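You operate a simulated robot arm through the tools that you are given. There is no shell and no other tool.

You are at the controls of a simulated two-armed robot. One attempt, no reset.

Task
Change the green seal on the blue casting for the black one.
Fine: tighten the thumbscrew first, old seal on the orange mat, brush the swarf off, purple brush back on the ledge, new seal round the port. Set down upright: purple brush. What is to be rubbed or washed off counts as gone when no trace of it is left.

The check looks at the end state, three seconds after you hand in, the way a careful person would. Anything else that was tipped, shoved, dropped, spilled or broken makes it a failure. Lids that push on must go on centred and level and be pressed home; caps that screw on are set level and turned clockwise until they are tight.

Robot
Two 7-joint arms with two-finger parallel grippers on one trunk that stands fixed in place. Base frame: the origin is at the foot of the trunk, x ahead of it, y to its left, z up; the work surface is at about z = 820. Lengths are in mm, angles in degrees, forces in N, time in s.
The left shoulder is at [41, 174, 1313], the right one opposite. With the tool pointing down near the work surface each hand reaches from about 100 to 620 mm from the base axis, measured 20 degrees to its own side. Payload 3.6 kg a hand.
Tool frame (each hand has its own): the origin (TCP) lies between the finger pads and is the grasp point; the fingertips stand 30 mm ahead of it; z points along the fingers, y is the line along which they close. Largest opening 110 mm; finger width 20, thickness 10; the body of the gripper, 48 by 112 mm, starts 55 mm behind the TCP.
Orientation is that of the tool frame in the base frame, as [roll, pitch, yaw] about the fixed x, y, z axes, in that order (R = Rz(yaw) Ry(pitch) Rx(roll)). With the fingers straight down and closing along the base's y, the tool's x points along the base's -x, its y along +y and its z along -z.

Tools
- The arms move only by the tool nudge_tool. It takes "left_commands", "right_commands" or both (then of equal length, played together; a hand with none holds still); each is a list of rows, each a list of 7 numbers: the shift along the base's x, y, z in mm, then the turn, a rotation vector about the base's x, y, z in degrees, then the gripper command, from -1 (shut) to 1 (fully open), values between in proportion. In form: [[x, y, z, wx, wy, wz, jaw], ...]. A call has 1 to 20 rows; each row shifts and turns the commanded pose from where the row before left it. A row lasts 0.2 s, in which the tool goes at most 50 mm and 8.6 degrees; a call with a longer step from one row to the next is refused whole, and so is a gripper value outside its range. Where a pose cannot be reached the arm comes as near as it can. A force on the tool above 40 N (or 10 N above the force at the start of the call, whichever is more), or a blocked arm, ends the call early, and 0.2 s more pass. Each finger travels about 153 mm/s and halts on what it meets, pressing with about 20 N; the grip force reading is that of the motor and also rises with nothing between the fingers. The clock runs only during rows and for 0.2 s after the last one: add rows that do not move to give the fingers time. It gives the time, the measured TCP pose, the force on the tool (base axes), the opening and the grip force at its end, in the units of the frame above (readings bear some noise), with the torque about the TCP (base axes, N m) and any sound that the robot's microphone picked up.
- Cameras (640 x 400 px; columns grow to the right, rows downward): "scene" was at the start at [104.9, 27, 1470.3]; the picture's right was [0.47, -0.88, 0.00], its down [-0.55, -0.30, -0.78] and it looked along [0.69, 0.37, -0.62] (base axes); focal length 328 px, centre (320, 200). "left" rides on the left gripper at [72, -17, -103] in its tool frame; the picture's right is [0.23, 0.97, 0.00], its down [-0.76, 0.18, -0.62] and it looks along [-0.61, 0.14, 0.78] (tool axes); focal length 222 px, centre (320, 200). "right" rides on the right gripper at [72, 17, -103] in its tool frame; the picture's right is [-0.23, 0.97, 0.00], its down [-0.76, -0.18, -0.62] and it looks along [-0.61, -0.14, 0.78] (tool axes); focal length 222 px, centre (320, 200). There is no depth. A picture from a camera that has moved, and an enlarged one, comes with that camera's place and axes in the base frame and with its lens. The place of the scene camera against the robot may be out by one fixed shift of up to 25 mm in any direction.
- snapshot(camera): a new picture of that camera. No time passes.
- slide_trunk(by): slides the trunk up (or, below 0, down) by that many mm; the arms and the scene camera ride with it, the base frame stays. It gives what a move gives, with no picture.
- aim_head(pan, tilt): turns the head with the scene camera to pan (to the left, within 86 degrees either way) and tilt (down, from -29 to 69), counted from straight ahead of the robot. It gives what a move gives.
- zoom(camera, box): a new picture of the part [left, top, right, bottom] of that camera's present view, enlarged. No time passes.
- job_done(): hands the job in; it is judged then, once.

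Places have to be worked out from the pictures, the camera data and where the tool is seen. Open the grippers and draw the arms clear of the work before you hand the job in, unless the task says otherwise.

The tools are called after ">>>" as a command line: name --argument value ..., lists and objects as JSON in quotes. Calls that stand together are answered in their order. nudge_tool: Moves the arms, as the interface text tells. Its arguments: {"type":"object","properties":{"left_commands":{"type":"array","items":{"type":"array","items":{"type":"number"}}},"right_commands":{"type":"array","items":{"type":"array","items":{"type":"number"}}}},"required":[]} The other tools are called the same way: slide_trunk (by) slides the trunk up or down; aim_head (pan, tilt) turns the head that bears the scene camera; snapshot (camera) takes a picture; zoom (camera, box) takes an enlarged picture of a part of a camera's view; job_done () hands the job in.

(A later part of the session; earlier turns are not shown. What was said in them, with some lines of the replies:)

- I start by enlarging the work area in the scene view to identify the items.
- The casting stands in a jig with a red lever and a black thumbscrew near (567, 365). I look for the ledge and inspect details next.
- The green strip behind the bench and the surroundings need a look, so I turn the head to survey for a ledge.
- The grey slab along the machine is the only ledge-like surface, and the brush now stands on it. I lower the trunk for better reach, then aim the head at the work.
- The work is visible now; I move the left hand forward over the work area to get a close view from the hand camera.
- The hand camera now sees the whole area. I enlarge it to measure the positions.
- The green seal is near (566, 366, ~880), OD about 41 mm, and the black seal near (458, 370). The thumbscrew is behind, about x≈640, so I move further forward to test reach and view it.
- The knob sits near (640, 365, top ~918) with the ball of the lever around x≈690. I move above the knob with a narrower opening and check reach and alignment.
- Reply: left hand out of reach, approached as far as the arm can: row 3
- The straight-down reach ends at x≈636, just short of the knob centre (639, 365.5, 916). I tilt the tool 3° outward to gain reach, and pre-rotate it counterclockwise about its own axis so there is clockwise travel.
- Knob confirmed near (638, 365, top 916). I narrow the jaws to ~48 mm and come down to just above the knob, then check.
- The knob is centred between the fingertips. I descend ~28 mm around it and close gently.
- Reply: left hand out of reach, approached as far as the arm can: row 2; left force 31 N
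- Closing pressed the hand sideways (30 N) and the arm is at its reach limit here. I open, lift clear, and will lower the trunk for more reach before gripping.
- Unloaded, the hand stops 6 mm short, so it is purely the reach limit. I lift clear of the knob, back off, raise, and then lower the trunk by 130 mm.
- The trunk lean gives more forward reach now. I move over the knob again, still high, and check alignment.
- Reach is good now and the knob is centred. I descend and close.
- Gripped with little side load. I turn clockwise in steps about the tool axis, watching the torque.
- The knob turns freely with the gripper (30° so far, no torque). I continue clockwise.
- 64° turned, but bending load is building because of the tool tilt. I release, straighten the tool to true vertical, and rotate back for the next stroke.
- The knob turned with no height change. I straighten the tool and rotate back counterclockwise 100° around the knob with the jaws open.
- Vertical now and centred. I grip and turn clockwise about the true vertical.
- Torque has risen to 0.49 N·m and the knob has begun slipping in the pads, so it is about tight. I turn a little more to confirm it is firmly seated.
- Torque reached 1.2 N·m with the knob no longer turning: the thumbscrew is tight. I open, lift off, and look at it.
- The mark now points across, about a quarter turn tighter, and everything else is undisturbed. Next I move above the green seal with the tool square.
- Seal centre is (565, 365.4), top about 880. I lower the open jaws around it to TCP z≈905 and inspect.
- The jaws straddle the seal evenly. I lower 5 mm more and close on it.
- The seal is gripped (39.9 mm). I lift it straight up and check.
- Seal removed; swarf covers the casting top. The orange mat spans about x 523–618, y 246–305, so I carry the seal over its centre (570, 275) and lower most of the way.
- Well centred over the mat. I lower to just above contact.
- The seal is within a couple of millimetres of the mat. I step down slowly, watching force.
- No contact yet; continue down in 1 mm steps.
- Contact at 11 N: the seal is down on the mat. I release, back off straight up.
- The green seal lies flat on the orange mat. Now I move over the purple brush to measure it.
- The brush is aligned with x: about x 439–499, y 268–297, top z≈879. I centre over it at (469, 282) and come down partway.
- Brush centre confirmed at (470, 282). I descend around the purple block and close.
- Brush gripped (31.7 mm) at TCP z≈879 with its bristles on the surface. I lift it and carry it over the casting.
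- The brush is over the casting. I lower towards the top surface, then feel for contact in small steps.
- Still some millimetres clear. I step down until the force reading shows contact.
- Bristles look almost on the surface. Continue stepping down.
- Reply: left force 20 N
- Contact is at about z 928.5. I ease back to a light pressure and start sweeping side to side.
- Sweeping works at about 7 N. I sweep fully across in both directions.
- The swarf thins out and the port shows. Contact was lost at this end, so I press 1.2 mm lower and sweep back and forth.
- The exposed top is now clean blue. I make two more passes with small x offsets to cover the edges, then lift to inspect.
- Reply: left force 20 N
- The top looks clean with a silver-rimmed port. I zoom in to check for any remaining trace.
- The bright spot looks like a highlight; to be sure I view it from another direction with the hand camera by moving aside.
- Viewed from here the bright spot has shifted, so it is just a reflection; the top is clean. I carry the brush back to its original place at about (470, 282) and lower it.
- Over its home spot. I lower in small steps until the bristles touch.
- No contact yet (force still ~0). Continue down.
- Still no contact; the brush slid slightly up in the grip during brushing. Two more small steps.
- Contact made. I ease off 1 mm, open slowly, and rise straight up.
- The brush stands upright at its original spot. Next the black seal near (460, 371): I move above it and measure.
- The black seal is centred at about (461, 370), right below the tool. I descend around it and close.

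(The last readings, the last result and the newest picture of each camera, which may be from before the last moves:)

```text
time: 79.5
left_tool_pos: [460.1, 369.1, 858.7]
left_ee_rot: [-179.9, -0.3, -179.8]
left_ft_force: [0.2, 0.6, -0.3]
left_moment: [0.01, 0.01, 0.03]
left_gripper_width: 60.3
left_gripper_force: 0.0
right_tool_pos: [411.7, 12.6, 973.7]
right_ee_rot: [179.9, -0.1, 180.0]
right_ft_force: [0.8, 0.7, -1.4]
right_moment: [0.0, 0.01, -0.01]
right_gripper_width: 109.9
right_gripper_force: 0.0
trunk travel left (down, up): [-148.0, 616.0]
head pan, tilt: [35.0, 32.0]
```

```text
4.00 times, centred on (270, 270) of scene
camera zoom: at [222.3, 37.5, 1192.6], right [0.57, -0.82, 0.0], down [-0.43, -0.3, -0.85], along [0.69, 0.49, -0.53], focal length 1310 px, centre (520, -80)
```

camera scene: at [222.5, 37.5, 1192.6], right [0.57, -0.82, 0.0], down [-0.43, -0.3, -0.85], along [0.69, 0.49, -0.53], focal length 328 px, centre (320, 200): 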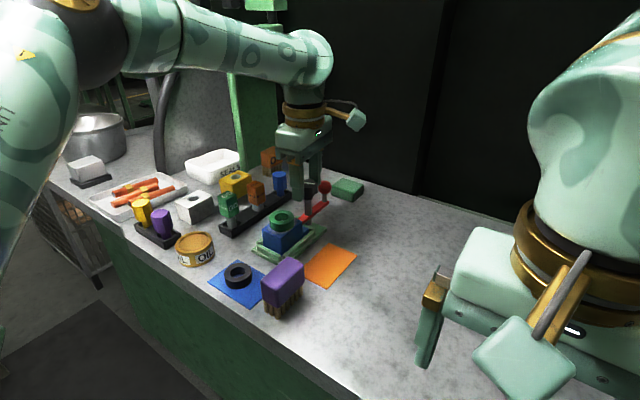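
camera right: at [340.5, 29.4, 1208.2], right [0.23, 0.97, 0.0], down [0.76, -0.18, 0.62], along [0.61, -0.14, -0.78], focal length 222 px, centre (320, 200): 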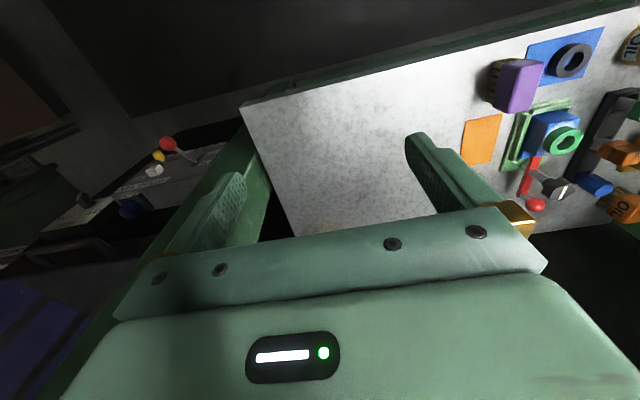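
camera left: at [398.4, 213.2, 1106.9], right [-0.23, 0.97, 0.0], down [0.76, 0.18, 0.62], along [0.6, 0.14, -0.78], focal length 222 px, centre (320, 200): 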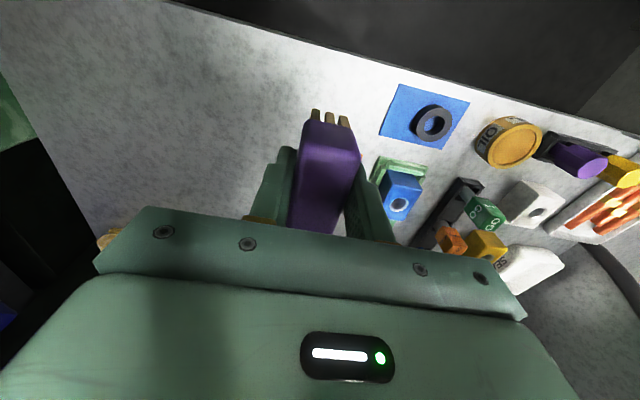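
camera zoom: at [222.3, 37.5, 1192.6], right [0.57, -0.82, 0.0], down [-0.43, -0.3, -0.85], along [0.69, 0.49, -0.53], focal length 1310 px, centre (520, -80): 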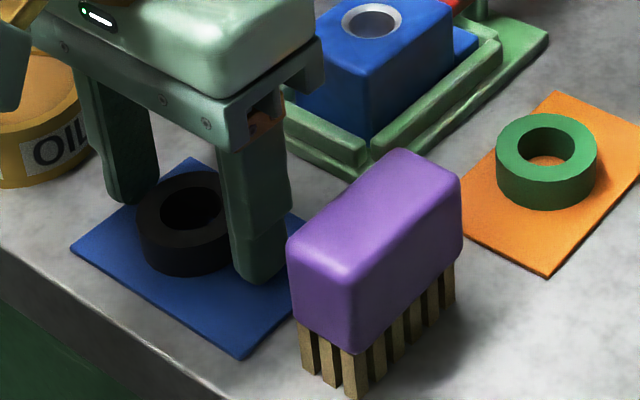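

Slight offset of ~1.5 mm in y; I correct and close on the seal.

>>> nudge_tool --left_commands '[[0, 1.6, -1.5, 0, 0, 0, 0.1], [0, 0, 0, 0, 0, 0, 0.0], [0, 0, 0, 0, 0, 0, -0.15], [0, 0, 0, 0, 0, 0, -0.25], [0, 0, 0, 0, 0, 0, -0.3], [0, 0, 0, 0, 0, 0, -0.4], [0, 0, 0, 0, 0, 0, -0.4]]'

>>> zoom --camera "left" --box '[200, 80, 440, 230]'

>>> zoom --camera "scene" --box '[210, 220, 330, 320]'

```text
time: 81.1
left_tool_pos: [463.3, 370.5, 857.8]
left_ee_rot: [-179.9, -0.2, -179.9]
left_ft_force: [-0.2, 0.2, -0.1]
left_moment: [0.0, -0.01, 0.01]
left_gripper_width: 39.0
left_gripper_force: 20.0
right_tool_pos: [411.3, 12.6, 974.3]
right_ee_rot: [179.9, -0.1, 180.0]
right_ft_force: [-0.8, -0.8, -0.3]
right_moment: [-0.01, 0.02, -0.01]
right_gripper_width: 110.2
right_gripper_force: 0.1
trunk travel left (down, up): [-148.0, 616.0]
head pan, tilt: [35.0, 32.0]
```

```text
2.67 times, centred on (320, 155) of left
camera zoom: at [390.0, 353.9, 960.6], right [-0.23, 0.97, 0.0], down [0.76, 0.18, 0.62], along [0.6, 0.14, -0.78], focal length 592 px, centre (320, 320)
```

zoom: 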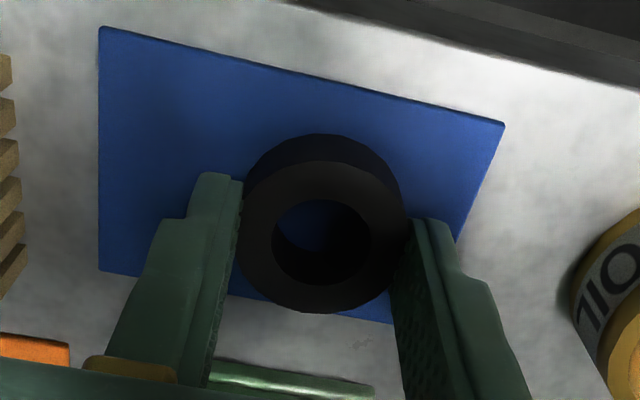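

```text
4.00 times, centred on (270, 270) of scene
camera zoom: at [222.4, 37.5, 1192.6], right [0.57, -0.82, 0.0], down [-0.43, -0.3, -0.85], along [0.69, 0.49, -0.53], focal length 1310 px, centre (520, -80)
```

zoom: 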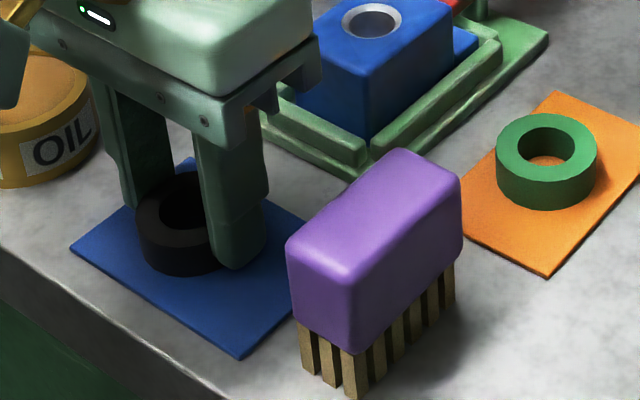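

Black seal gripped at 39 mm and centred in the jaws. I lift it and carry it above the port.

>>> nudge_tool --left_commands '[[0, 0, 8, 0, 0, 0, -0.4], [0, 0, 25, 0, 0, 0, -0.4], [0, 0, 35, 0, 0, 0, -0.4], [0, 0, 27, 0, 0, 0, -0.4], [26, -1.2, 0, 0, 0, 0, -0.4], [26, -1.3, 0, 0, 0, 0, -0.4], [26, -1.3, 0, 0, 0, 0, -0.4], [26, -1.3, 0, 0, 0, 0, -0.4], [0, 0, 0, 0, 0, 0, -0.4], [0, 0, 0, 0, 0, 0, -0.4]]'

>>> zoom --camera "left" --box '[200, 50, 440, 200]'

>>> zoom --camera "scene" --box '[240, 160, 340, 260]'

```text
time: 83.3
left_tool_pos: [565.5, 365.9, 954.0]
left_ee_rot: [180.0, -0.3, 179.9]
left_ft_force: [-0.5, -0.2, 0.2]
left_moment: [-0.01, 0.01, 0.0]
left_gripper_width: 39.1
left_gripper_force: 19.7
right_tool_pos: [410.9, 12.9, 974.1]
right_ee_rot: [-179.9, -0.2, 180.0]
right_ft_force: [0.9, 0.6, -0.4]
right_moment: [0.01, 0.0, -0.04]
right_gripper_width: 110.0
right_gripper_force: 0.0
trunk travel left (down, up): [-148.0, 616.0]
head pan, tilt: [35.0, 32.0]
```

```text
2.67 times, centred on (320, 125) of left
camera zoom: at [492.6, 348.5, 1057.6], right [-0.23, 0.97, 0.0], down [0.76, 0.18, 0.62], along [0.6, 0.14, -0.78], focal length 592 px, centre (320, 400)
```

zoom: 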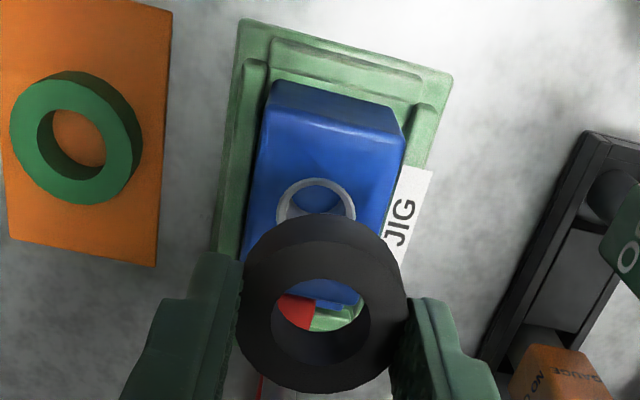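

```text
4.00 times, centred on (290, 210) of scene
camera zoom: at [222.6, 37.4, 1192.6], right [0.57, -0.82, 0.0], down [-0.43, -0.3, -0.85], along [0.69, 0.49, -0.53], focal length 1310 px, centre (440, 160)
```

zoom: 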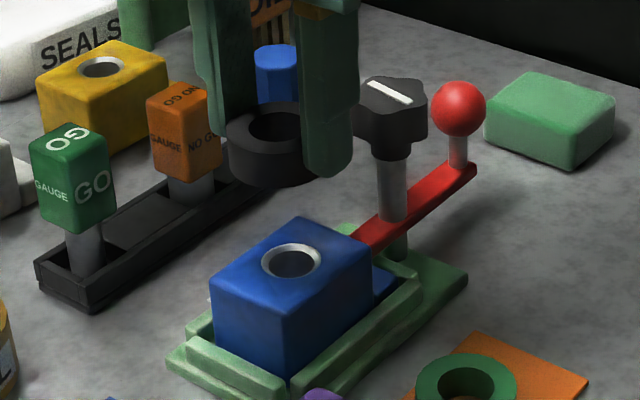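

The port lies just ahead beneath; I zoom in tighter to measure the lateral offset between the held seal and the port.

>>> zoom --camera "left" --box '[270, 100, 370, 200]'

```text
4.00 times, centred on (320, 150) of left
camera zoom: at [492.6, 348.5, 1057.6], right [-0.23, 0.97, 0.0], down [0.76, 0.18, 0.62], along [0.6, 0.14, -0.78], focal length 888 px, centre (320, 400)
```

zoom: 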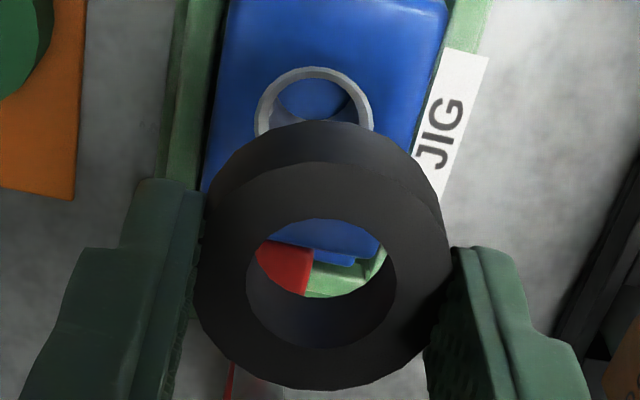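

The held seal is about 1.6 mm too far in +y and ~2 mm too far in +x relative to the port, and pitch is 0.3° off. I correct and lower to ~8 mm above.

>>> nudge_tool --left_commands '[[-1.8, -1.6, 0, 0, -0.3, 0, -0.4], [0, 0, -16, 0, 0, 0, -0.4], [0, 0, -14, 0, 0, 0, -0.4], [0, 0, -8, 0, 0, 0, -0.4], [0, 0, 0, 0, 0, 0, -0.4], [0, 0, 0, 0, 0, 0, -0.4]]'

>>> zoom --camera "left" --box '[260, 100, 380, 200]'

>>> zoom --camera "scene" --box '[270, 190, 330, 250]'

```text
time: 84.7
left_tool_pos: [563.2, 362.8, 915.4]
left_ee_rot: [-179.9, 0.1, -180.0]
left_ft_force: [-0.6, -0.1, -1.2]
left_moment: [0.02, 0.01, -0.04]
left_gripper_width: 39.1
left_gripper_force: 19.9
right_tool_pos: [411.3, 13.6, 974.4]
right_ee_rot: [-179.9, -0.1, 180.0]
right_ft_force: [0.2, 0.2, 0.6]
right_moment: [0.01, -0.02, -0.01]
right_gripper_width: 110.1
right_gripper_force: 0.0
trunk travel left (down, up): [-148.0, 616.0]
head pan, tilt: [35.0, 32.0]
```

```text
4.00 times, centred on (320, 150) of left
camera zoom: at [490.7, 346.6, 1018.4], right [-0.23, 0.97, 0.0], down [0.76, 0.18, 0.62], along [0.61, 0.14, -0.78], focal length 888 px, centre (320, 400)
```

zoom: 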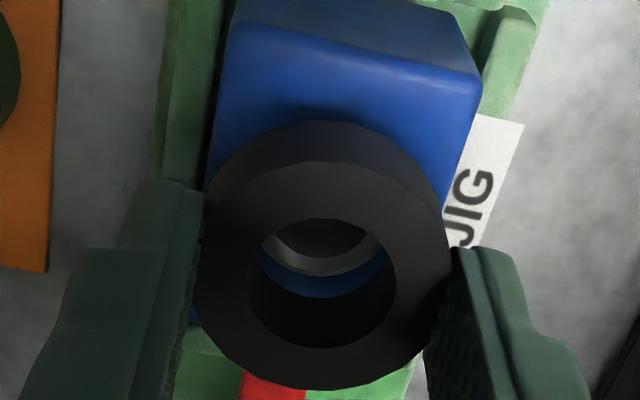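

```text
6.67 times, centred on (300, 220) of scene
camera zoom: at [222.4, 37.5, 1192.6], right [0.57, -0.82, 0.0], down [-0.43, -0.3, -0.85], along [0.69, 0.49, -0.53], focal length 2184 px, centre (453, 67)
```

zoom: 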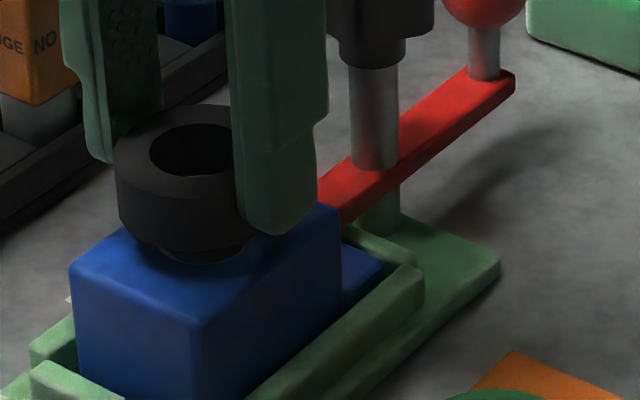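

Through the ring I see the port rim nearly concentric now. I lower to just above the casting.

>>> nudge_tool --left_commands '[[0, 0, -4, 0, 0, 0, -0.4], [0, 0, -3, 0, 0, 0, -0.4], [0, 0, 0, 0, 0, 0, -0.4]]'

>>> zoom --camera "left" --box '[260, 100, 380, 200]'

>>> zoom --camera "scene" --box '[270, 190, 330, 250]'

```text
time: 85.5
left_tool_pos: [564.5, 362.2, 906.9]
left_ee_rot: [-180.0, 0.1, 180.0]
left_ft_force: [0.1, 0.7, -0.1]
left_moment: [0.02, -0.03, 0.0]
left_gripper_width: 39.1
left_gripper_force: 19.8
right_tool_pos: [411.3, 12.9, 974.4]
right_ee_rot: [-180.0, -0.1, 180.0]
right_ft_force: [-0.4, -0.5, -0.4]
right_moment: [0.0, 0.02, -0.01]
right_gripper_width: 110.0
right_gripper_force: 0.0
trunk travel left (down, up): [-148.0, 616.0]
head pan, tilt: [35.0, 32.0]
```

```text
4.00 times, centred on (320, 150) of left
camera zoom: at [490.7, 346.5, 1010.3], right [-0.23, 0.97, 0.0], down [0.76, 0.18, 0.62], along [0.61, 0.14, -0.78], focal length 888 px, centre (320, 400)
```

zoom: 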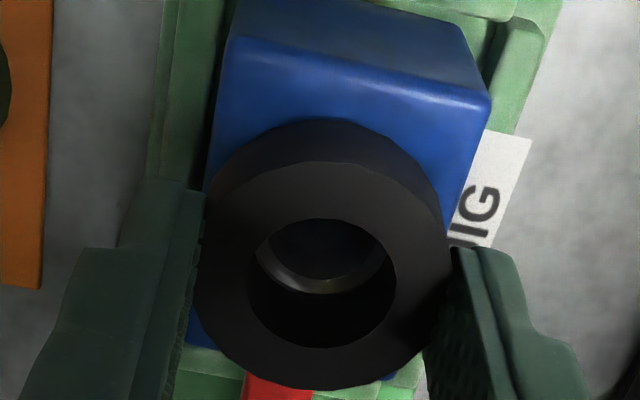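

```text
6.67 times, centred on (300, 220) of scene
camera zoom: at [222.4, 37.5, 1192.6], right [0.57, -0.82, 0.0], down [-0.43, -0.3, -0.85], along [0.69, 0.49, -0.53], focal length 2184 px, centre (453, 67)
```

zoom: 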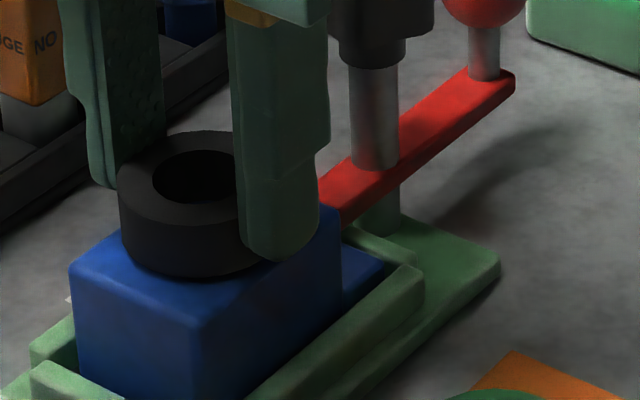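

Nearly down. I zoom in more on the ring's bore to judge the concentricity with the port rim.

>>> zoom --camera "left" --box '[295, 145, 345, 195]'

>>> zoom --camera "scene" --box '[240, 180, 340, 270]'

```text
8.00 times, centred on (320, 170) of left
camera zoom: at [490.7, 346.5, 1010.3], right [-0.23, 0.97, 0.0], down [0.76, 0.18, 0.62], along [0.61, 0.14, -0.78], focal length 1777 px, centre (320, 440)
```

zoom: 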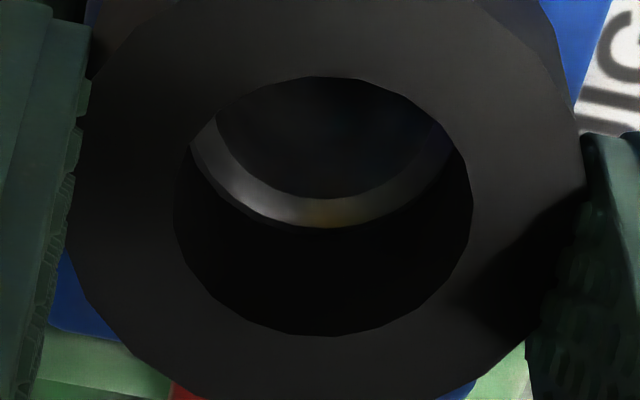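

```text
4.44 times, centred on (290, 225) of scene
camera zoom: at [222.4, 37.5, 1192.6], right [0.57, -0.82, 0.0], down [-0.43, -0.3, -0.85], along [0.69, 0.49, -0.53], focal length 1456 px, centre (453, 89)
```

zoom: 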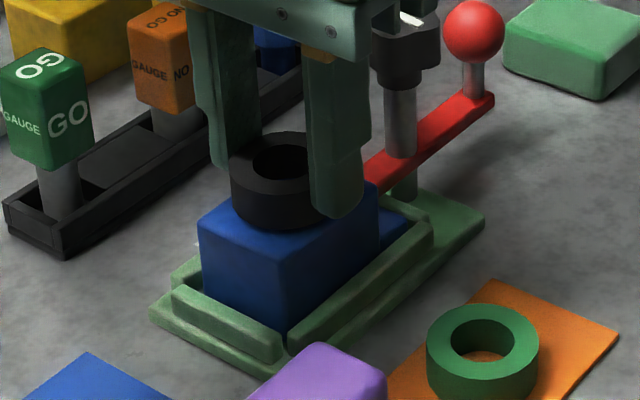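

The ring bore is concentric with the rim to within about half a millimetre and matches the old seal's position in the scene view. I lower to contact in small steps.

>>> nudge_tool --left_commands '[[0, 0, -1, 0, 0, 0, -0.4], [0, 0, 0, 0, 0, 0, -0.4]]'

>>> nudge_tool --left_commands '[[0, 0, -1, 0, 0, 0, -0.4], [0, 0, 0, 0, 0, 0, -0.4]]'

>>> zoom --camera "left" --box '[295, 145, 345, 195]'

>>> zoom --camera "scene" --box '[270, 190, 330, 250]'

```text
time: 86.1
left_tool_pos: [563.2, 363.4, 906.5]
left_ee_rot: [-179.9, 0.1, -179.9]
left_ft_force: [-0.2, -0.4, 0.1]
left_moment: [0.03, -0.01, 0.0]
left_gripper_width: 39.0
left_gripper_force: 20.0
right_tool_pos: [412.3, 12.4, 973.2]
right_ee_rot: [180.0, 0.0, 180.0]
right_ft_force: [-0.4, 0.2, 0.9]
right_moment: [0.01, 0.01, 0.0]
right_gripper_width: 110.0
right_gripper_force: 0.1
trunk travel left (down, up): [-148.0, 616.0]
head pan, tilt: [35.0, 32.0]
```

```text
time: 86.7
left_tool_pos: [563.5, 362.9, 904.1]
left_ee_rot: [-179.8, 0.1, 180.0]
left_ft_force: [0.1, -0.2, -0.5]
left_moment: [0.01, 0.02, 0.0]
left_gripper_width: 39.1
left_gripper_force: 20.6
right_tool_pos: [411.1, 12.5, 974.0]
right_ee_rot: [-180.0, -0.1, 180.0]
right_ft_force: [0.3, -0.2, -1.3]
right_moment: [-0.05, -0.03, 0.04]
right_gripper_width: 109.7
right_gripper_force: 0.1
trunk travel left (down, up): [-148.0, 616.0]
head pan, tilt: [35.0, 32.0]
```

```text
8.00 times, centred on (320, 170) of left
camera zoom: at [489.6, 346.8, 1008.2], right [-0.23, 0.97, 0.0], down [0.76, 0.18, 0.62], along [0.61, 0.14, -0.78], focal length 1777 px, centre (320, 440)
```

zoom: 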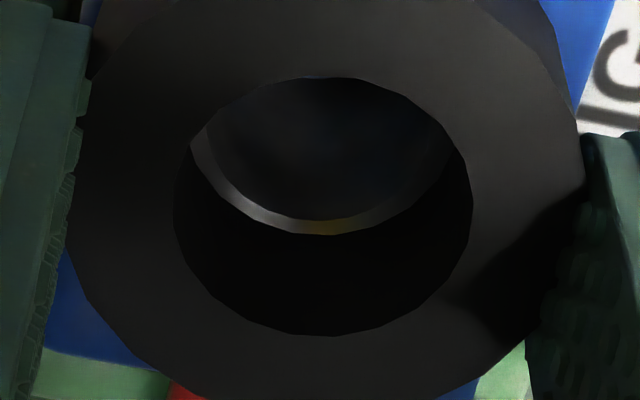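

```text
6.67 times, centred on (300, 220) of scene
camera zoom: at [222.4, 37.5, 1192.6], right [0.57, -0.82, 0.0], down [-0.43, -0.3, -0.85], along [0.69, 0.49, -0.53], focal length 2184 px, centre (453, 67)
```

zoom: 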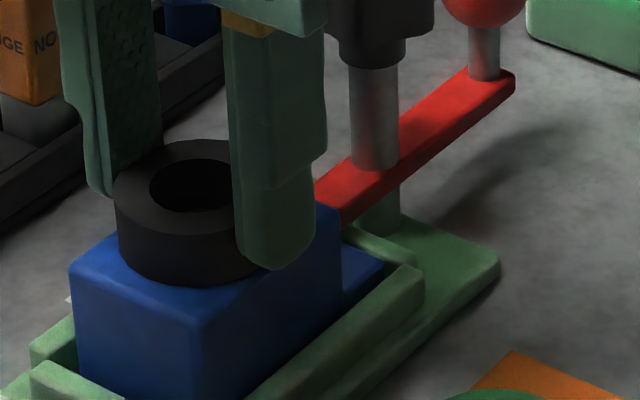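

Close up, the rim shows more on the near side than the far: the port is about 1.6 mm further in +x and 0.7 mm in +y than the seal. I correct that before touching down.

>>> nudge_tool --left_commands '[[0, 0, 1, 0, 0, 0, -0.4], [1.6, 0.7, 0, 0, 0, 0, -0.4], [0, 0, 0, 0, 0, 0, -0.4], [0, 0, 0, 0, 0, 0, -0.4]]'

>>> zoom --camera "left" --box '[295, 145, 345, 195]'

>>> zoom --camera "scene" --box '[270, 190, 330, 250]'

```text
time: 87.7
left_tool_pos: [565.7, 365.3, 905.6]
left_ee_rot: [-179.9, 0.1, -180.0]
left_ft_force: [-0.6, -0.1, -0.5]
left_moment: [-0.02, 0.02, 0.0]
left_gripper_width: 39.0
left_gripper_force: 20.0
right_tool_pos: [410.9, 13.4, 974.8]
right_ee_rot: [180.0, -0.1, -179.9]
right_ft_force: [0.1, -0.1, 0.3]
right_moment: [0.01, 0.0, -0.02]
right_gripper_width: 109.9
right_gripper_force: 0.0
trunk travel left (down, up): [-148.0, 616.0]
head pan, tilt: [35.0, 32.0]
```

```text
8.00 times, centred on (320, 170) of left
camera zoom: at [491.5, 347.9, 1009.4], right [-0.23, 0.97, 0.0], down [0.76, 0.18, 0.62], along [0.61, 0.14, -0.78], focal length 1777 px, centre (320, 440)
```

zoom: 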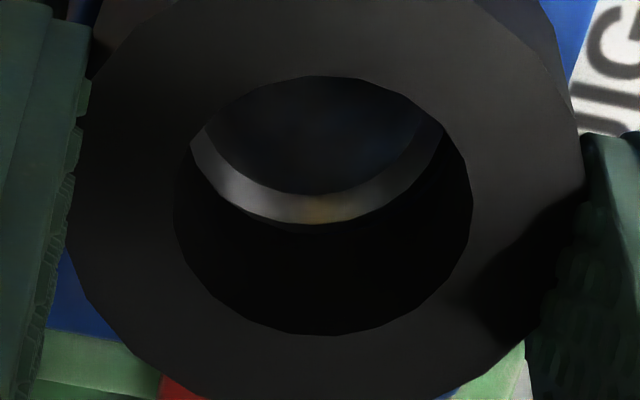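

```text
6.67 times, centred on (300, 220) of scene
camera zoom: at [222.5, 37.5, 1192.6], right [0.57, -0.82, 0.0], down [-0.43, -0.3, -0.85], along [0.69, 0.49, -0.53], focal length 2184 px, centre (453, 67)
```

zoom: 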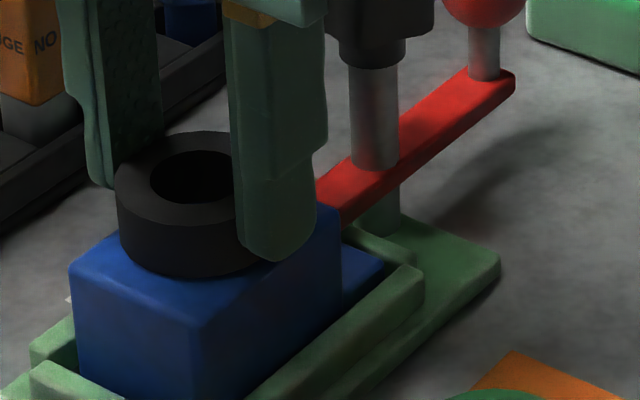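

Now the rim looks concentric; I lower in small steps to feel contact.

>>> nudge_tool --left_commands '[[0, 0, -1, 0, 0, 0, -0.4], [0, 0, 0, 0, 0, 0, -0.4]]'

>>> nudge_tool --left_commands '[[0, 0, -1, 0, 0, 0, -0.4], [0, 0, 0, 0, 0, 0, -0.4]]'

>>> zoom --camera "left" --box '[295, 145, 345, 195]'

```text
time: 88.3
left_tool_pos: [564.3, 364.2, 904.8]
left_ee_rot: [-179.9, 0.0, -180.0]
left_ft_force: [0.8, -0.4, 0.4]
left_moment: [0.0, 0.02, 0.02]
left_gripper_width: 39.1
left_gripper_force: 20.0
right_tool_pos: [410.7, 11.9, 973.9]
right_ee_rot: [-179.9, 0.0, -179.9]
right_ft_force: [0.1, -0.2, -0.1]
right_moment: [0.0, 0.02, 0.01]
right_gripper_width: 110.5
right_gripper_force: 0.0
trunk travel left (down, up): [-148.0, 616.0]
head pan, tilt: [35.0, 32.0]
```

```text
time: 88.9
left_tool_pos: [564.1, 365.2, 903.5]
left_ee_rot: [-179.8, 0.0, -180.0]
left_ft_force: [1.2, 0.6, 2.1]
left_moment: [0.07, 0.02, -0.01]
left_gripper_width: 39.2
left_gripper_force: 20.0
right_tool_pos: [410.9, 12.6, 974.6]
right_ee_rot: [-180.0, -0.1, -180.0]
right_ft_force: [-0.1, -0.3, 0.3]
right_moment: [0.03, 0.02, 0.0]
right_gripper_width: 110.2
right_gripper_force: 0.1
trunk travel left (down, up): [-148.0, 616.0]
head pan, tilt: [35.0, 32.0]
```

```text
8.00 times, centred on (320, 170) of left
camera zoom: at [491.0, 347.9, 1007.5], right [-0.23, 0.97, 0.0], down [0.76, 0.18, 0.62], along [0.61, 0.14, -0.78], focal length 1777 px, centre (320, 440)
```

zoom: 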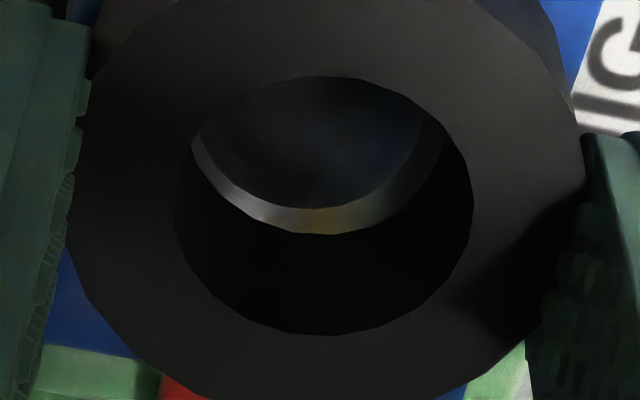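

First contact (2 N). I zoom further into the bore to check centring at the surface.

>>> zoom --camera "left" --box '[303, 150, 341, 180]'

>>> zoom --camera "scene" --box '[270, 190, 330, 250]'

```text
13.33 times, centred on (322, 165) of left
camera zoom: at [491.0, 347.9, 1007.5], right [-0.23, 0.97, 0.0], down [0.76, 0.18, 0.62], along [0.61, 0.14, -0.78], focal length 2962 px, centre (293, 667)
```

zoom: 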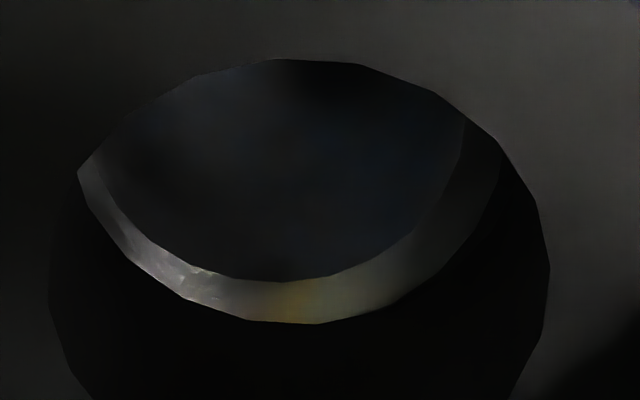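

```text
6.67 times, centred on (300, 220) of scene
camera zoom: at [222.2, 37.4, 1192.7], right [0.57, -0.82, 0.0], down [-0.43, -0.3, -0.85], along [0.69, 0.49, -0.53], focal length 2184 px, centre (453, 67)
```

zoom: 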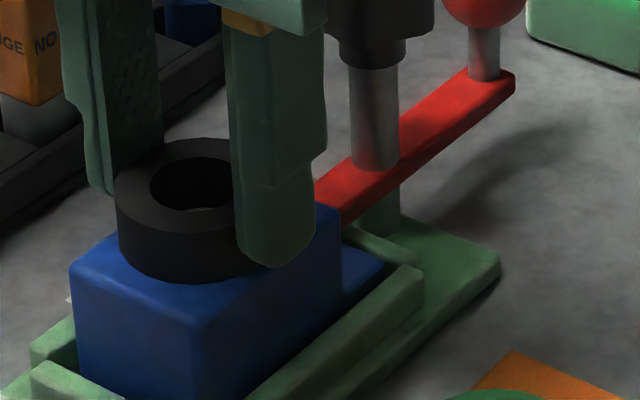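

Centring is within about half a millimetre. I press down a touch more to make sure it's seated flat, then check force.

>>> nudge_tool --left_commands '[[0, -0.4, -0.7, 0, 0, 0, -0.4], [0, 0, 0, 0, 0, 0, -0.4]]'

>>> zoom --camera "left" --box '[303, 150, 341, 180]'

```text
time: 89.5
left_tool_pos: [565.0, 363.8, 903.5]
left_ee_rot: [-179.9, 0.1, 180.0]
left_ft_force: [2.8, 2.8, 9.4]
left_moment: [0.19, 0.04, -0.04]
left_gripper_width: 39.0
left_gripper_force: 20.2
right_tool_pos: [411.4, 13.3, 974.7]
right_ee_rot: [179.9, 0.0, -180.0]
right_ft_force: [0.0, -1.3, -0.1]
right_moment: [0.04, -0.02, 0.0]
right_gripper_width: 109.9
right_gripper_force: 0.1
trunk travel left (down, up): [-148.0, 616.0]
head pan, tilt: [35.0, 32.0]
```

```text
13.33 times, centred on (322, 165) of left
camera zoom: at [490.7, 347.6, 1007.2], right [-0.23, 0.97, 0.0], down [0.76, 0.18, 0.63], along [0.61, 0.14, -0.78], focal length 2962 px, centre (293, 667)
```

zoom: 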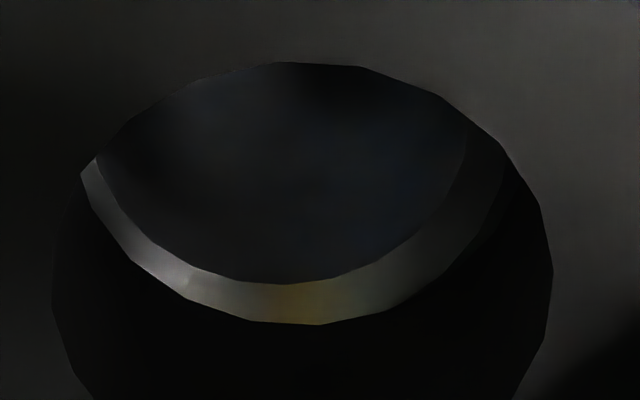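

Firm contact at 9 N. I ease off and open the jaws slowly, then rise straight up.

>>> nudge_tool --left_commands '[[0, 0, 0.7, 0, 0, 0, -0.4], [0, 0, 0, 0, 0, 0, -0.28], [0, 0, 0, 0, 0, 0, -0.22], [0, 0, 0, 0, 0, 0, -0.1], [0, 0, 0, 0, 0, 0, 0.0], [0, 0, 0, 0, 0, 0, 0.05], [0, 0, 15, 0, 0, 0, 0.05], [0, 0, 30, 0, 0, 0, 0.05], [0, 0, 40, 0, 0, 0, 0.05], [0, 0, 0, 0, 0, 0, 0.05]]'

>>> zoom --camera "left" --box '[240, 60, 400, 160]'

>>> zoom --camera "scene" --box '[230, 150, 370, 270]'

```text
time: 91.7
left_tool_pos: [564.2, 361.8, 987.1]
left_ee_rot: [-180.0, 0.0, -180.0]
left_ft_force: [0.7, 0.4, -1.1]
left_moment: [0.01, 0.0, 0.01]
left_gripper_width: 57.9
left_gripper_force: 0.0
right_tool_pos: [413.3, 12.5, 974.8]
right_ee_rot: [180.0, 0.0, -180.0]
right_ft_force: [-0.7, 0.0, -0.3]
right_moment: [0.01, -0.02, 0.0]
right_gripper_width: 110.2
right_gripper_force: 0.0
trunk travel left (down, up): [-148.0, 616.0]
head pan, tilt: [35.0, 32.0]
```

```text
4.00 times, centred on (320, 110) of left
camera zoom: at [491.2, 346.3, 1091.8], right [-0.23, 0.97, 0.0], down [0.76, 0.18, 0.62], along [0.61, 0.14, -0.78], focal length 888 px, centre (320, 560)
```

zoom: 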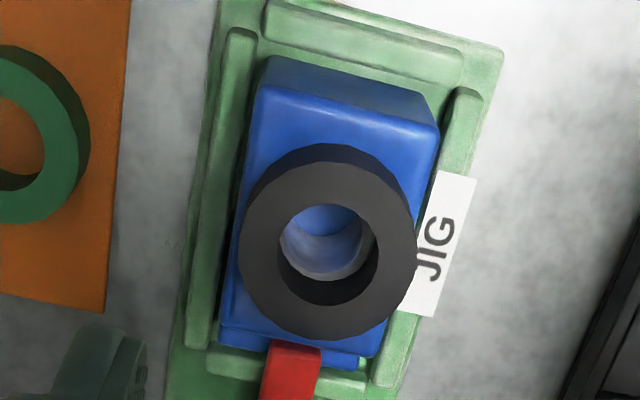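

```text
3.33 times, centred on (300, 210) of scene
camera zoom: at [222.8, 37.6, 1192.5], right [0.57, -0.82, 0.0], down [-0.43, -0.3, -0.85], along [0.69, 0.49, -0.53], focal length 1092 px, centre (387, 167)
```

zoom: 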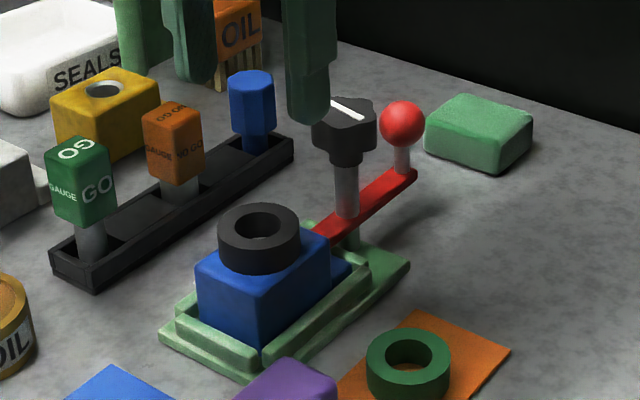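

The black seal sits on the casting in the same place as the old one. I zoom in to check concentricity with the port from above.

>>> zoom --camera "left" --box '[290, 90, 354, 150]'

>>> zoom --camera "scene" --box '[255, 200, 315, 250]'

```text
6.67 times, centred on (322, 120) of left
camera zoom: at [491.2, 346.3, 1091.8], right [-0.23, 0.97, 0.0], down [0.76, 0.18, 0.62], along [0.61, 0.14, -0.78], focal length 1481 px, centre (307, 733)
```

zoom: 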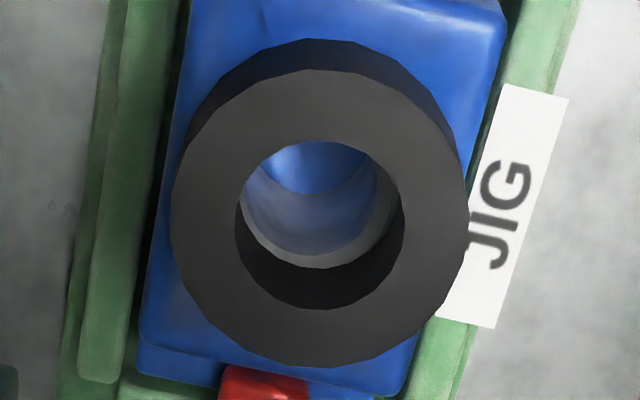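

```text
8.00 times, centred on (285, 225) of scene
camera zoom: at [222.8, 37.6, 1192.5], right [0.57, -0.82, 0.0], down [-0.43, -0.3, -0.85], along [0.69, 0.49, -0.53], focal length 2620 px, centre (600, 0)
```

zoom: 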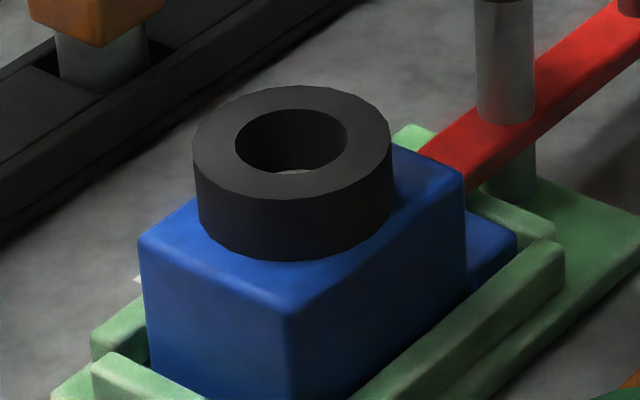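

The seal surrounds the port but sits about 1 mm off in +y and −x. I go down again to nudge it more central: lower around it, close lightly, and check.

>>> nudge_tool --left_commands '[[0, 0.5, -30, 0, 0, 0, 0.05], [0, 0, -30, 0, 0, 0, 0.05], [0, 0, -16, 0, 0, 0, 0.05], [0, 0, -6, 0, 0, 0, 0.05], [0, 0, 0, 0, 0, 0, 0.05], [0, 0, 0, 0, 0, 0, 0.05]]'

>>> zoom --camera "left" --box '[260, 100, 380, 200]'

>>> zoom --camera "left" --box '[303, 150, 341, 180]'

```text
time: 93.1
left_tool_pos: [565.5, 365.0, 906.5]
left_ee_rot: [-179.9, 0.1, -180.0]
left_ft_force: [0.0, 0.0, -0.2]
left_moment: [-0.04, -0.02, -0.01]
left_gripper_width: 57.5
left_gripper_force: 0.1
right_tool_pos: [411.6, 12.0, 974.4]
right_ee_rot: [180.0, -0.2, -180.0]
right_ft_force: [-0.3, 0.4, -0.3]
right_moment: [-0.02, 0.02, 0.02]
right_gripper_width: 110.2
right_gripper_force: 0.0
trunk travel left (down, up): [-148.0, 616.0]
head pan, tilt: [35.0, 32.0]
```

```text
4.00 times, centred on (320, 150) of left
camera zoom: at [491.0, 348.6, 1010.7], right [-0.23, 0.97, 0.0], down [0.76, 0.18, 0.62], along [0.61, 0.14, -0.78], focal length 888 px, centre (320, 400)
```

zoom: 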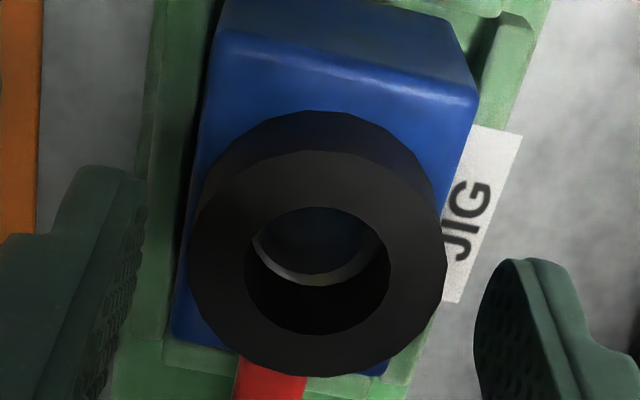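

```text
13.33 times, centred on (322, 165) of left
camera zoom: at [491.0, 348.6, 1010.7], right [-0.23, 0.97, 0.0], down [0.76, 0.18, 0.62], along [0.61, 0.14, -0.78], focal length 2962 px, centre (293, 667)
```

zoom: 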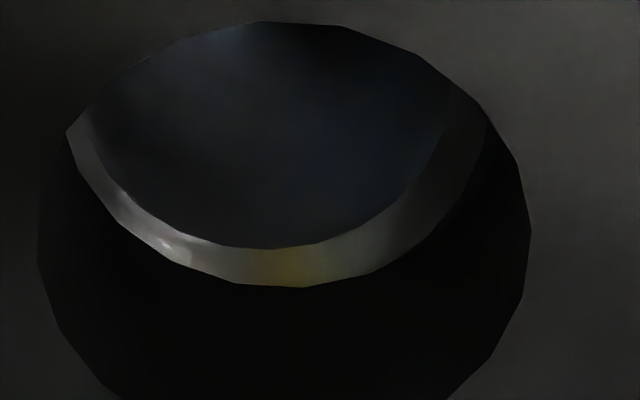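

The offset is about 0.6–0.8 mm laterally. I shift the hand slightly and close gently so the pads centre the ring, then recheck.

>>> nudge_tool --left_commands '[[0, -1.2, -1.5, 0, 0, 0, 0.05], [0, 0, 0, 0, 0, 0, -0.1], [0, 0, 0, 0, 0, 0, -0.22], [0, 0, 0, 0, 0, 0, -0.27], [0, 0, 0, 0, 0, 0, -0.29], [0, 0, 0, 0, 0, 0, -0.29]]'

>>> zoom --camera "left" --box '[303, 150, 341, 180]'

>>> zoom --camera "left" --box '[260, 100, 380, 200]'

```text
time: 94.5
left_tool_pos: [565.0, 362.8, 904.9]
left_ee_rot: [-180.0, 0.1, -180.0]
left_ft_force: [-0.4, 0.6, 0.6]
left_moment: [0.0, -0.01, 0.0]
left_gripper_width: 40.3
left_gripper_force: 1.4
right_tool_pos: [412.6, 12.7, 974.7]
right_ee_rot: [-180.0, -0.1, -179.9]
right_ft_force: [0.5, -0.1, -0.4]
right_moment: [0.03, 0.0, -0.03]
right_gripper_width: 109.9
right_gripper_force: 0.1
trunk travel left (down, up): [-148.0, 616.0]
head pan, tilt: [35.0, 32.0]
```

```text
13.33 times, centred on (322, 165) of left
camera zoom: at [491.4, 346.8, 1009.2], right [-0.23, 0.97, 0.0], down [0.76, 0.18, 0.62], along [0.61, 0.14, -0.78], focal length 2962 px, centre (293, 667)
```

zoom: 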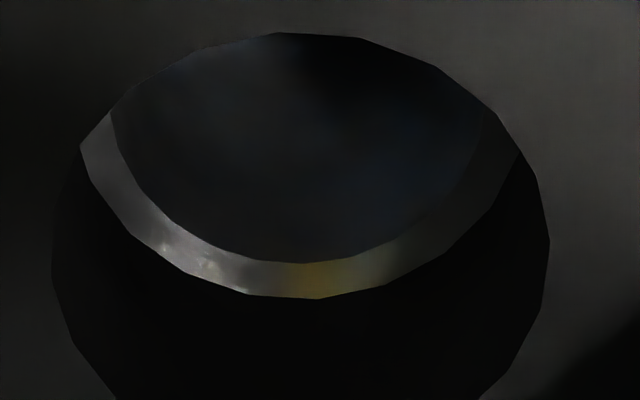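

```text
4.00 times, centred on (320, 150) of left
camera zoom: at [491.4, 346.8, 1009.2], right [-0.23, 0.97, 0.0], down [0.76, 0.18, 0.62], along [0.61, 0.14, -0.78], focal length 888 px, centre (320, 400)
```

zoom: 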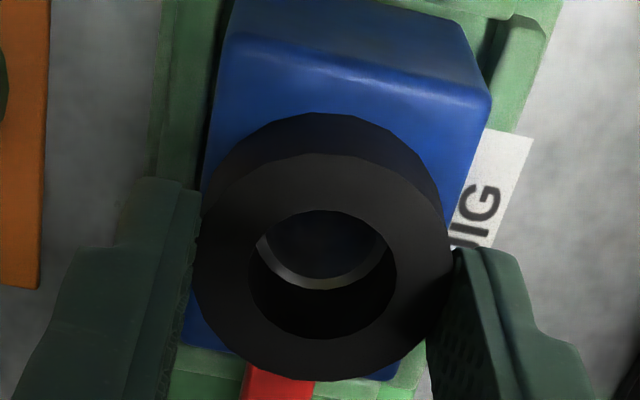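

Now the rim is symmetric all round. I open gently and rise straight up.

>>> nudge_tool --left_commands '[[0, 0, 0, 0, 0, 0, -0.24], [0, 0, 0, 0, 0, 0, -0.15], [0, 0, 0, 0, 0, 0, 0.0], [0, 0, 0, 0, 0, 0, 0.05], [0, 0, 0, 0, 0, 0, 0.05], [0, 0, 15, 0, 0, 0, 0.05], [0, 0, 30, 0, 0, 0, 0.05], [0, 0, 45, 0, 0, 0, 0.05], [0, 0, 0, 0, 0, 0, 0.05]]'

>>> zoom --camera "left" --box '[290, 90, 354, 150]'

>>> zoom --camera "scene" --box '[230, 150, 370, 270]'

```text
time: 96.5
left_tool_pos: [564.6, 363.5, 997.0]
left_ee_rot: [-179.9, 0.0, -180.0]
left_ft_force: [0.0, -0.3, 0.3]
left_moment: [0.01, -0.02, -0.01]
left_gripper_width: 58.0
left_gripper_force: 0.0
right_tool_pos: [411.2, 11.2, 973.4]
right_ee_rot: [179.9, -0.1, 180.0]
right_ft_force: [-0.2, 0.0, 0.8]
right_moment: [0.02, -0.01, 0.0]
right_gripper_width: 110.1
right_gripper_force: 0.1
trunk travel left (down, up): [-148.0, 616.0]
head pan, tilt: [35.0, 32.0]
```

```text
6.67 times, centred on (322, 120) of left
camera zoom: at [491.0, 348.1, 1101.0], right [-0.23, 0.97, 0.0], down [0.76, 0.18, 0.62], along [0.61, 0.14, -0.78], focal length 1481 px, centre (307, 733)
```

zoom: 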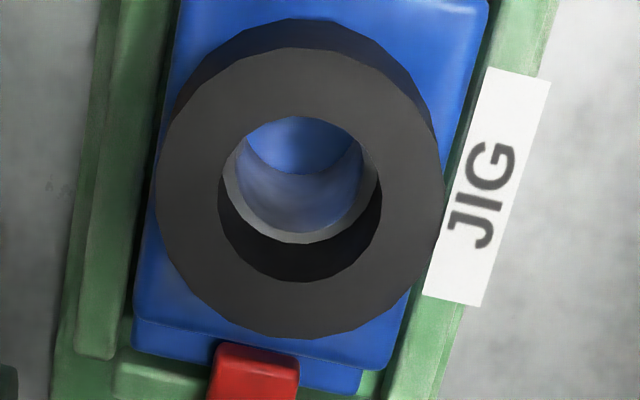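

```text
3.33 times, centred on (300, 210) of scene
camera zoom: at [222.8, 37.7, 1192.5], right [0.57, -0.82, 0.0], down [-0.43, -0.3, -0.85], along [0.69, 0.49, -0.53], focal length 1092 px, centre (387, 167)
```

zoom: 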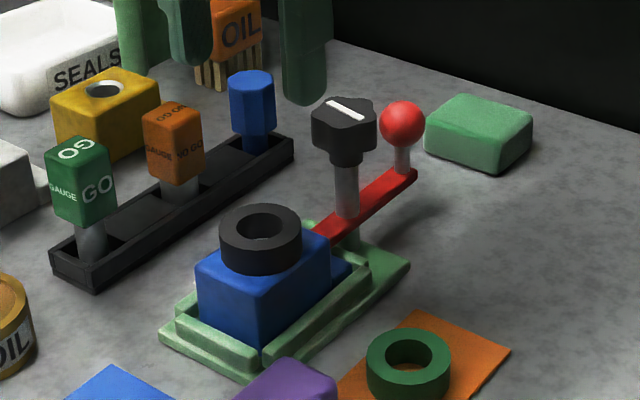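

The seal is now centred round the port. I draw the hand clear by raising the trunk back up (arms ride with it), then retract.

>>> nudge_tool --left_commands '[[-20, 0, 30, 0, 0, 0, 0.05], [-30, 0, 20, 0, 0, 0, 0.3], [-30, 0, 10, 0, 0, 0, 0.6], [0, 0, 0, 0, 0, 0, 1]]'

>>> slide_trunk --by 230

>>> snapshot --camera "scene"

>>> snapshot --camera "left"

```text
time: 97.5
left_tool_pos: [485.3, 367.7, 1056.6]
left_ee_rot: [-180.0, 0.5, -179.8]
left_ft_force: [-0.1, 0.0, -1.2]
left_moment: [-0.02, 0.01, -0.03]
left_gripper_width: 110.1
left_gripper_force: 0.0
right_tool_pos: [411.7, 11.3, 974.6]
right_ee_rot: [180.0, -0.1, -180.0]
right_ft_force: [0.4, -0.9, 0.0]
right_moment: [-0.02, 0.02, -0.03]
right_gripper_width: 110.1
right_gripper_force: 0.0
trunk travel left (down, up): [-148.0, 616.0]
head pan, tilt: [35.0, 32.0]
```

```text
time: 100.0
left_tool_pos: [484.6, 363.8, 1284.5]
left_ee_rot: [180.0, -0.1, 180.0]
left_ft_force: [-0.4, 0.1, 0.0]
left_moment: [0.0, 0.0, 0.04]
left_gripper_width: 110.1
left_gripper_force: 0.1
right_tool_pos: [411.8, 12.9, 1204.0]
right_ee_rot: [180.0, -0.1, -180.0]
right_ft_force: [0.3, -0.5, -1.2]
right_moment: [-0.01, -0.01, 0.02]
right_gripper_width: 110.0
right_gripper_force: 0.0
trunk travel left (down, up): [-378.0, 386.0]
head pan, tilt: [35.0, 32.0]
```

```text
taken
camera scene: at [116.7, 37.5, 1429.7], right [0.57, -0.82, 0.0], down [-0.43, -0.3, -0.85], along [0.69, 0.49, -0.53], focal length 328 px, centre (320, 200)
```

scene: 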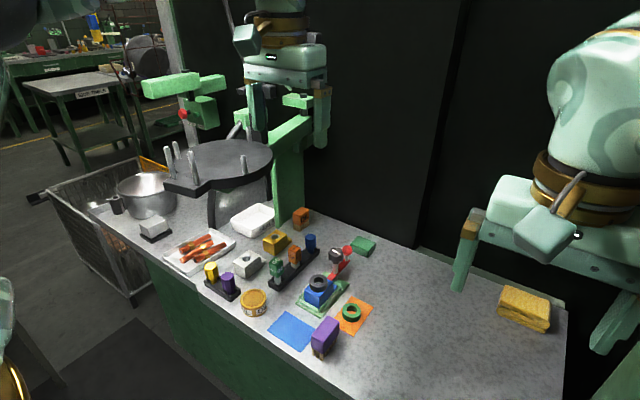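

```text
taken
camera left: at [412.3, 347.4, 1388.5], right [-0.23, 0.97, 0.0], down [0.76, 0.18, 0.62], along [0.61, 0.14, -0.78], focal length 222 px, centre (320, 200)
```

left: 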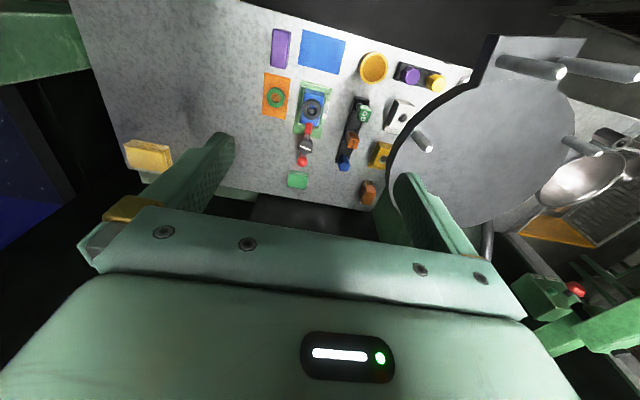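

All items look right. I retract the left hand back toward its start pose and take a final close look at the work.

>>> nudge_tool --left_commands '[[-40, 3, 0, 0, 0, 0, 1], [-40, 3, 0, 0, 0, 0, 1], [-40, 3, 0, 0, 0, 0, 1], [-40, 3, 0, 0, 0, 0, 1], [-30, 3, 0, 0, 0, 0, 1], [0, 0, 0, 0, 0, 0, 1]]'

>>> aim_head --pan 33 --tilt 42

>>> snapshot --camera "scene"

>>> zoom --camera "scene" --box '[250, 180, 410, 290]'

```text
time: 101.3
left_tool_pos: [327.3, 383.6, 1271.2]
left_ee_rot: [180.0, 0.0, -180.0]
left_ft_force: [0.5, -1.1, 0.2]
left_moment: [0.02, 0.02, 0.05]
left_gripper_width: 109.8
left_gripper_force: 0.1
left hand out of reach, approached as far as the arm can: row 3, 4, 5
right_tool_pos: [412.0, 11.5, 1205.3]
right_ee_rot: [180.0, -0.1, 179.9]
right_ft_force: [-0.2, -0.3, -0.5]
right_moment: [0.03, 0.04, 0.0]
right_gripper_width: 109.9
right_gripper_force: 0.1
trunk travel left (down, up): [-378.0, 386.0]
head pan, tilt: [35.0, 32.0]
```

```text
time: 102.1
left_tool_pos: [328.0, 384.7, 1272.0]
left_ee_rot: [-179.9, 0.1, -180.0]
left_ft_force: [-0.9, -0.1, 0.2]
left_moment: [0.0, 0.02, 0.0]
left_gripper_width: 110.1
left_gripper_force: 0.1
right_tool_pos: [411.1, 13.2, 1204.2]
right_ee_rot: [180.0, -0.2, -180.0]
right_ft_force: [0.0, 0.2, 0.3]
right_moment: [0.02, 0.0, 0.02]
right_gripper_width: 109.9
right_gripper_force: 0.0
trunk travel left (down, up): [-378.0, 386.0]
head pan, tilt: [33.0, 42.0]
```

```text
taken
camera scene: at [112.9, 31.8, 1414.8], right [0.54, -0.84, 0.0], down [-0.56, -0.36, -0.74], along [0.62, 0.4, -0.67], focal length 328 px, centre (320, 200)
```

scene: 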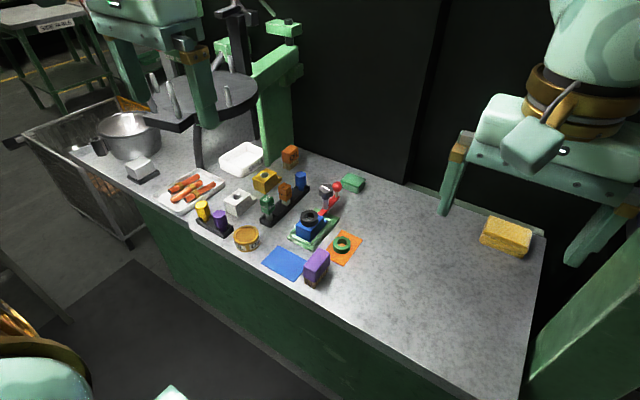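

```text
3.64 times, centred on (330, 235) of scene
camera zoom: at [112.9, 31.8, 1414.8], right [0.54, -0.84, 0.0], down [-0.56, -0.36, -0.74], along [0.62, 0.4, -0.67], focal length 1191 px, centre (284, 73)
```

zoom: 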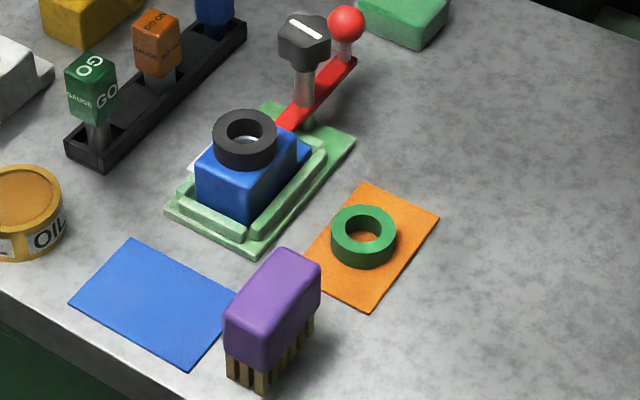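

The final view shows the thumbscrew tight, the green seal flat on the orange mat, and the casting clean. The black seal is centred round the port, the purple brush stands upright on the ledge, and both arms are open and clear. I hand the job in.

>>> job_done

```text
The job is handed in.
```

The green seal on the blue casting has been changed for the black one, and the job is handed in; I haven't seen the verdict.

- **Thumbscrew:** turned clockwise by about a quarter turn. It then stopped turning under a torque of about 1.2 N·m, so I judged it tight.
- **Old seal:** the green seal lies flat in the middle of the orange mat.
- **Swarf:** brushed off the casting top. I saw no trace left in close views from two directions.
- **Brush:** the purple brush stands upright back in its original place. I took "the ledge" to be the grey work surface it started on, since nothing else in view fitted better.
- **New seal:** the black seal sits flat round the port. I regripped it once to correct an offset of about 1 mm, and it now looks centred.

I saw nothing else tipped or moved. Both grippers are open and the arms are clear of the work.
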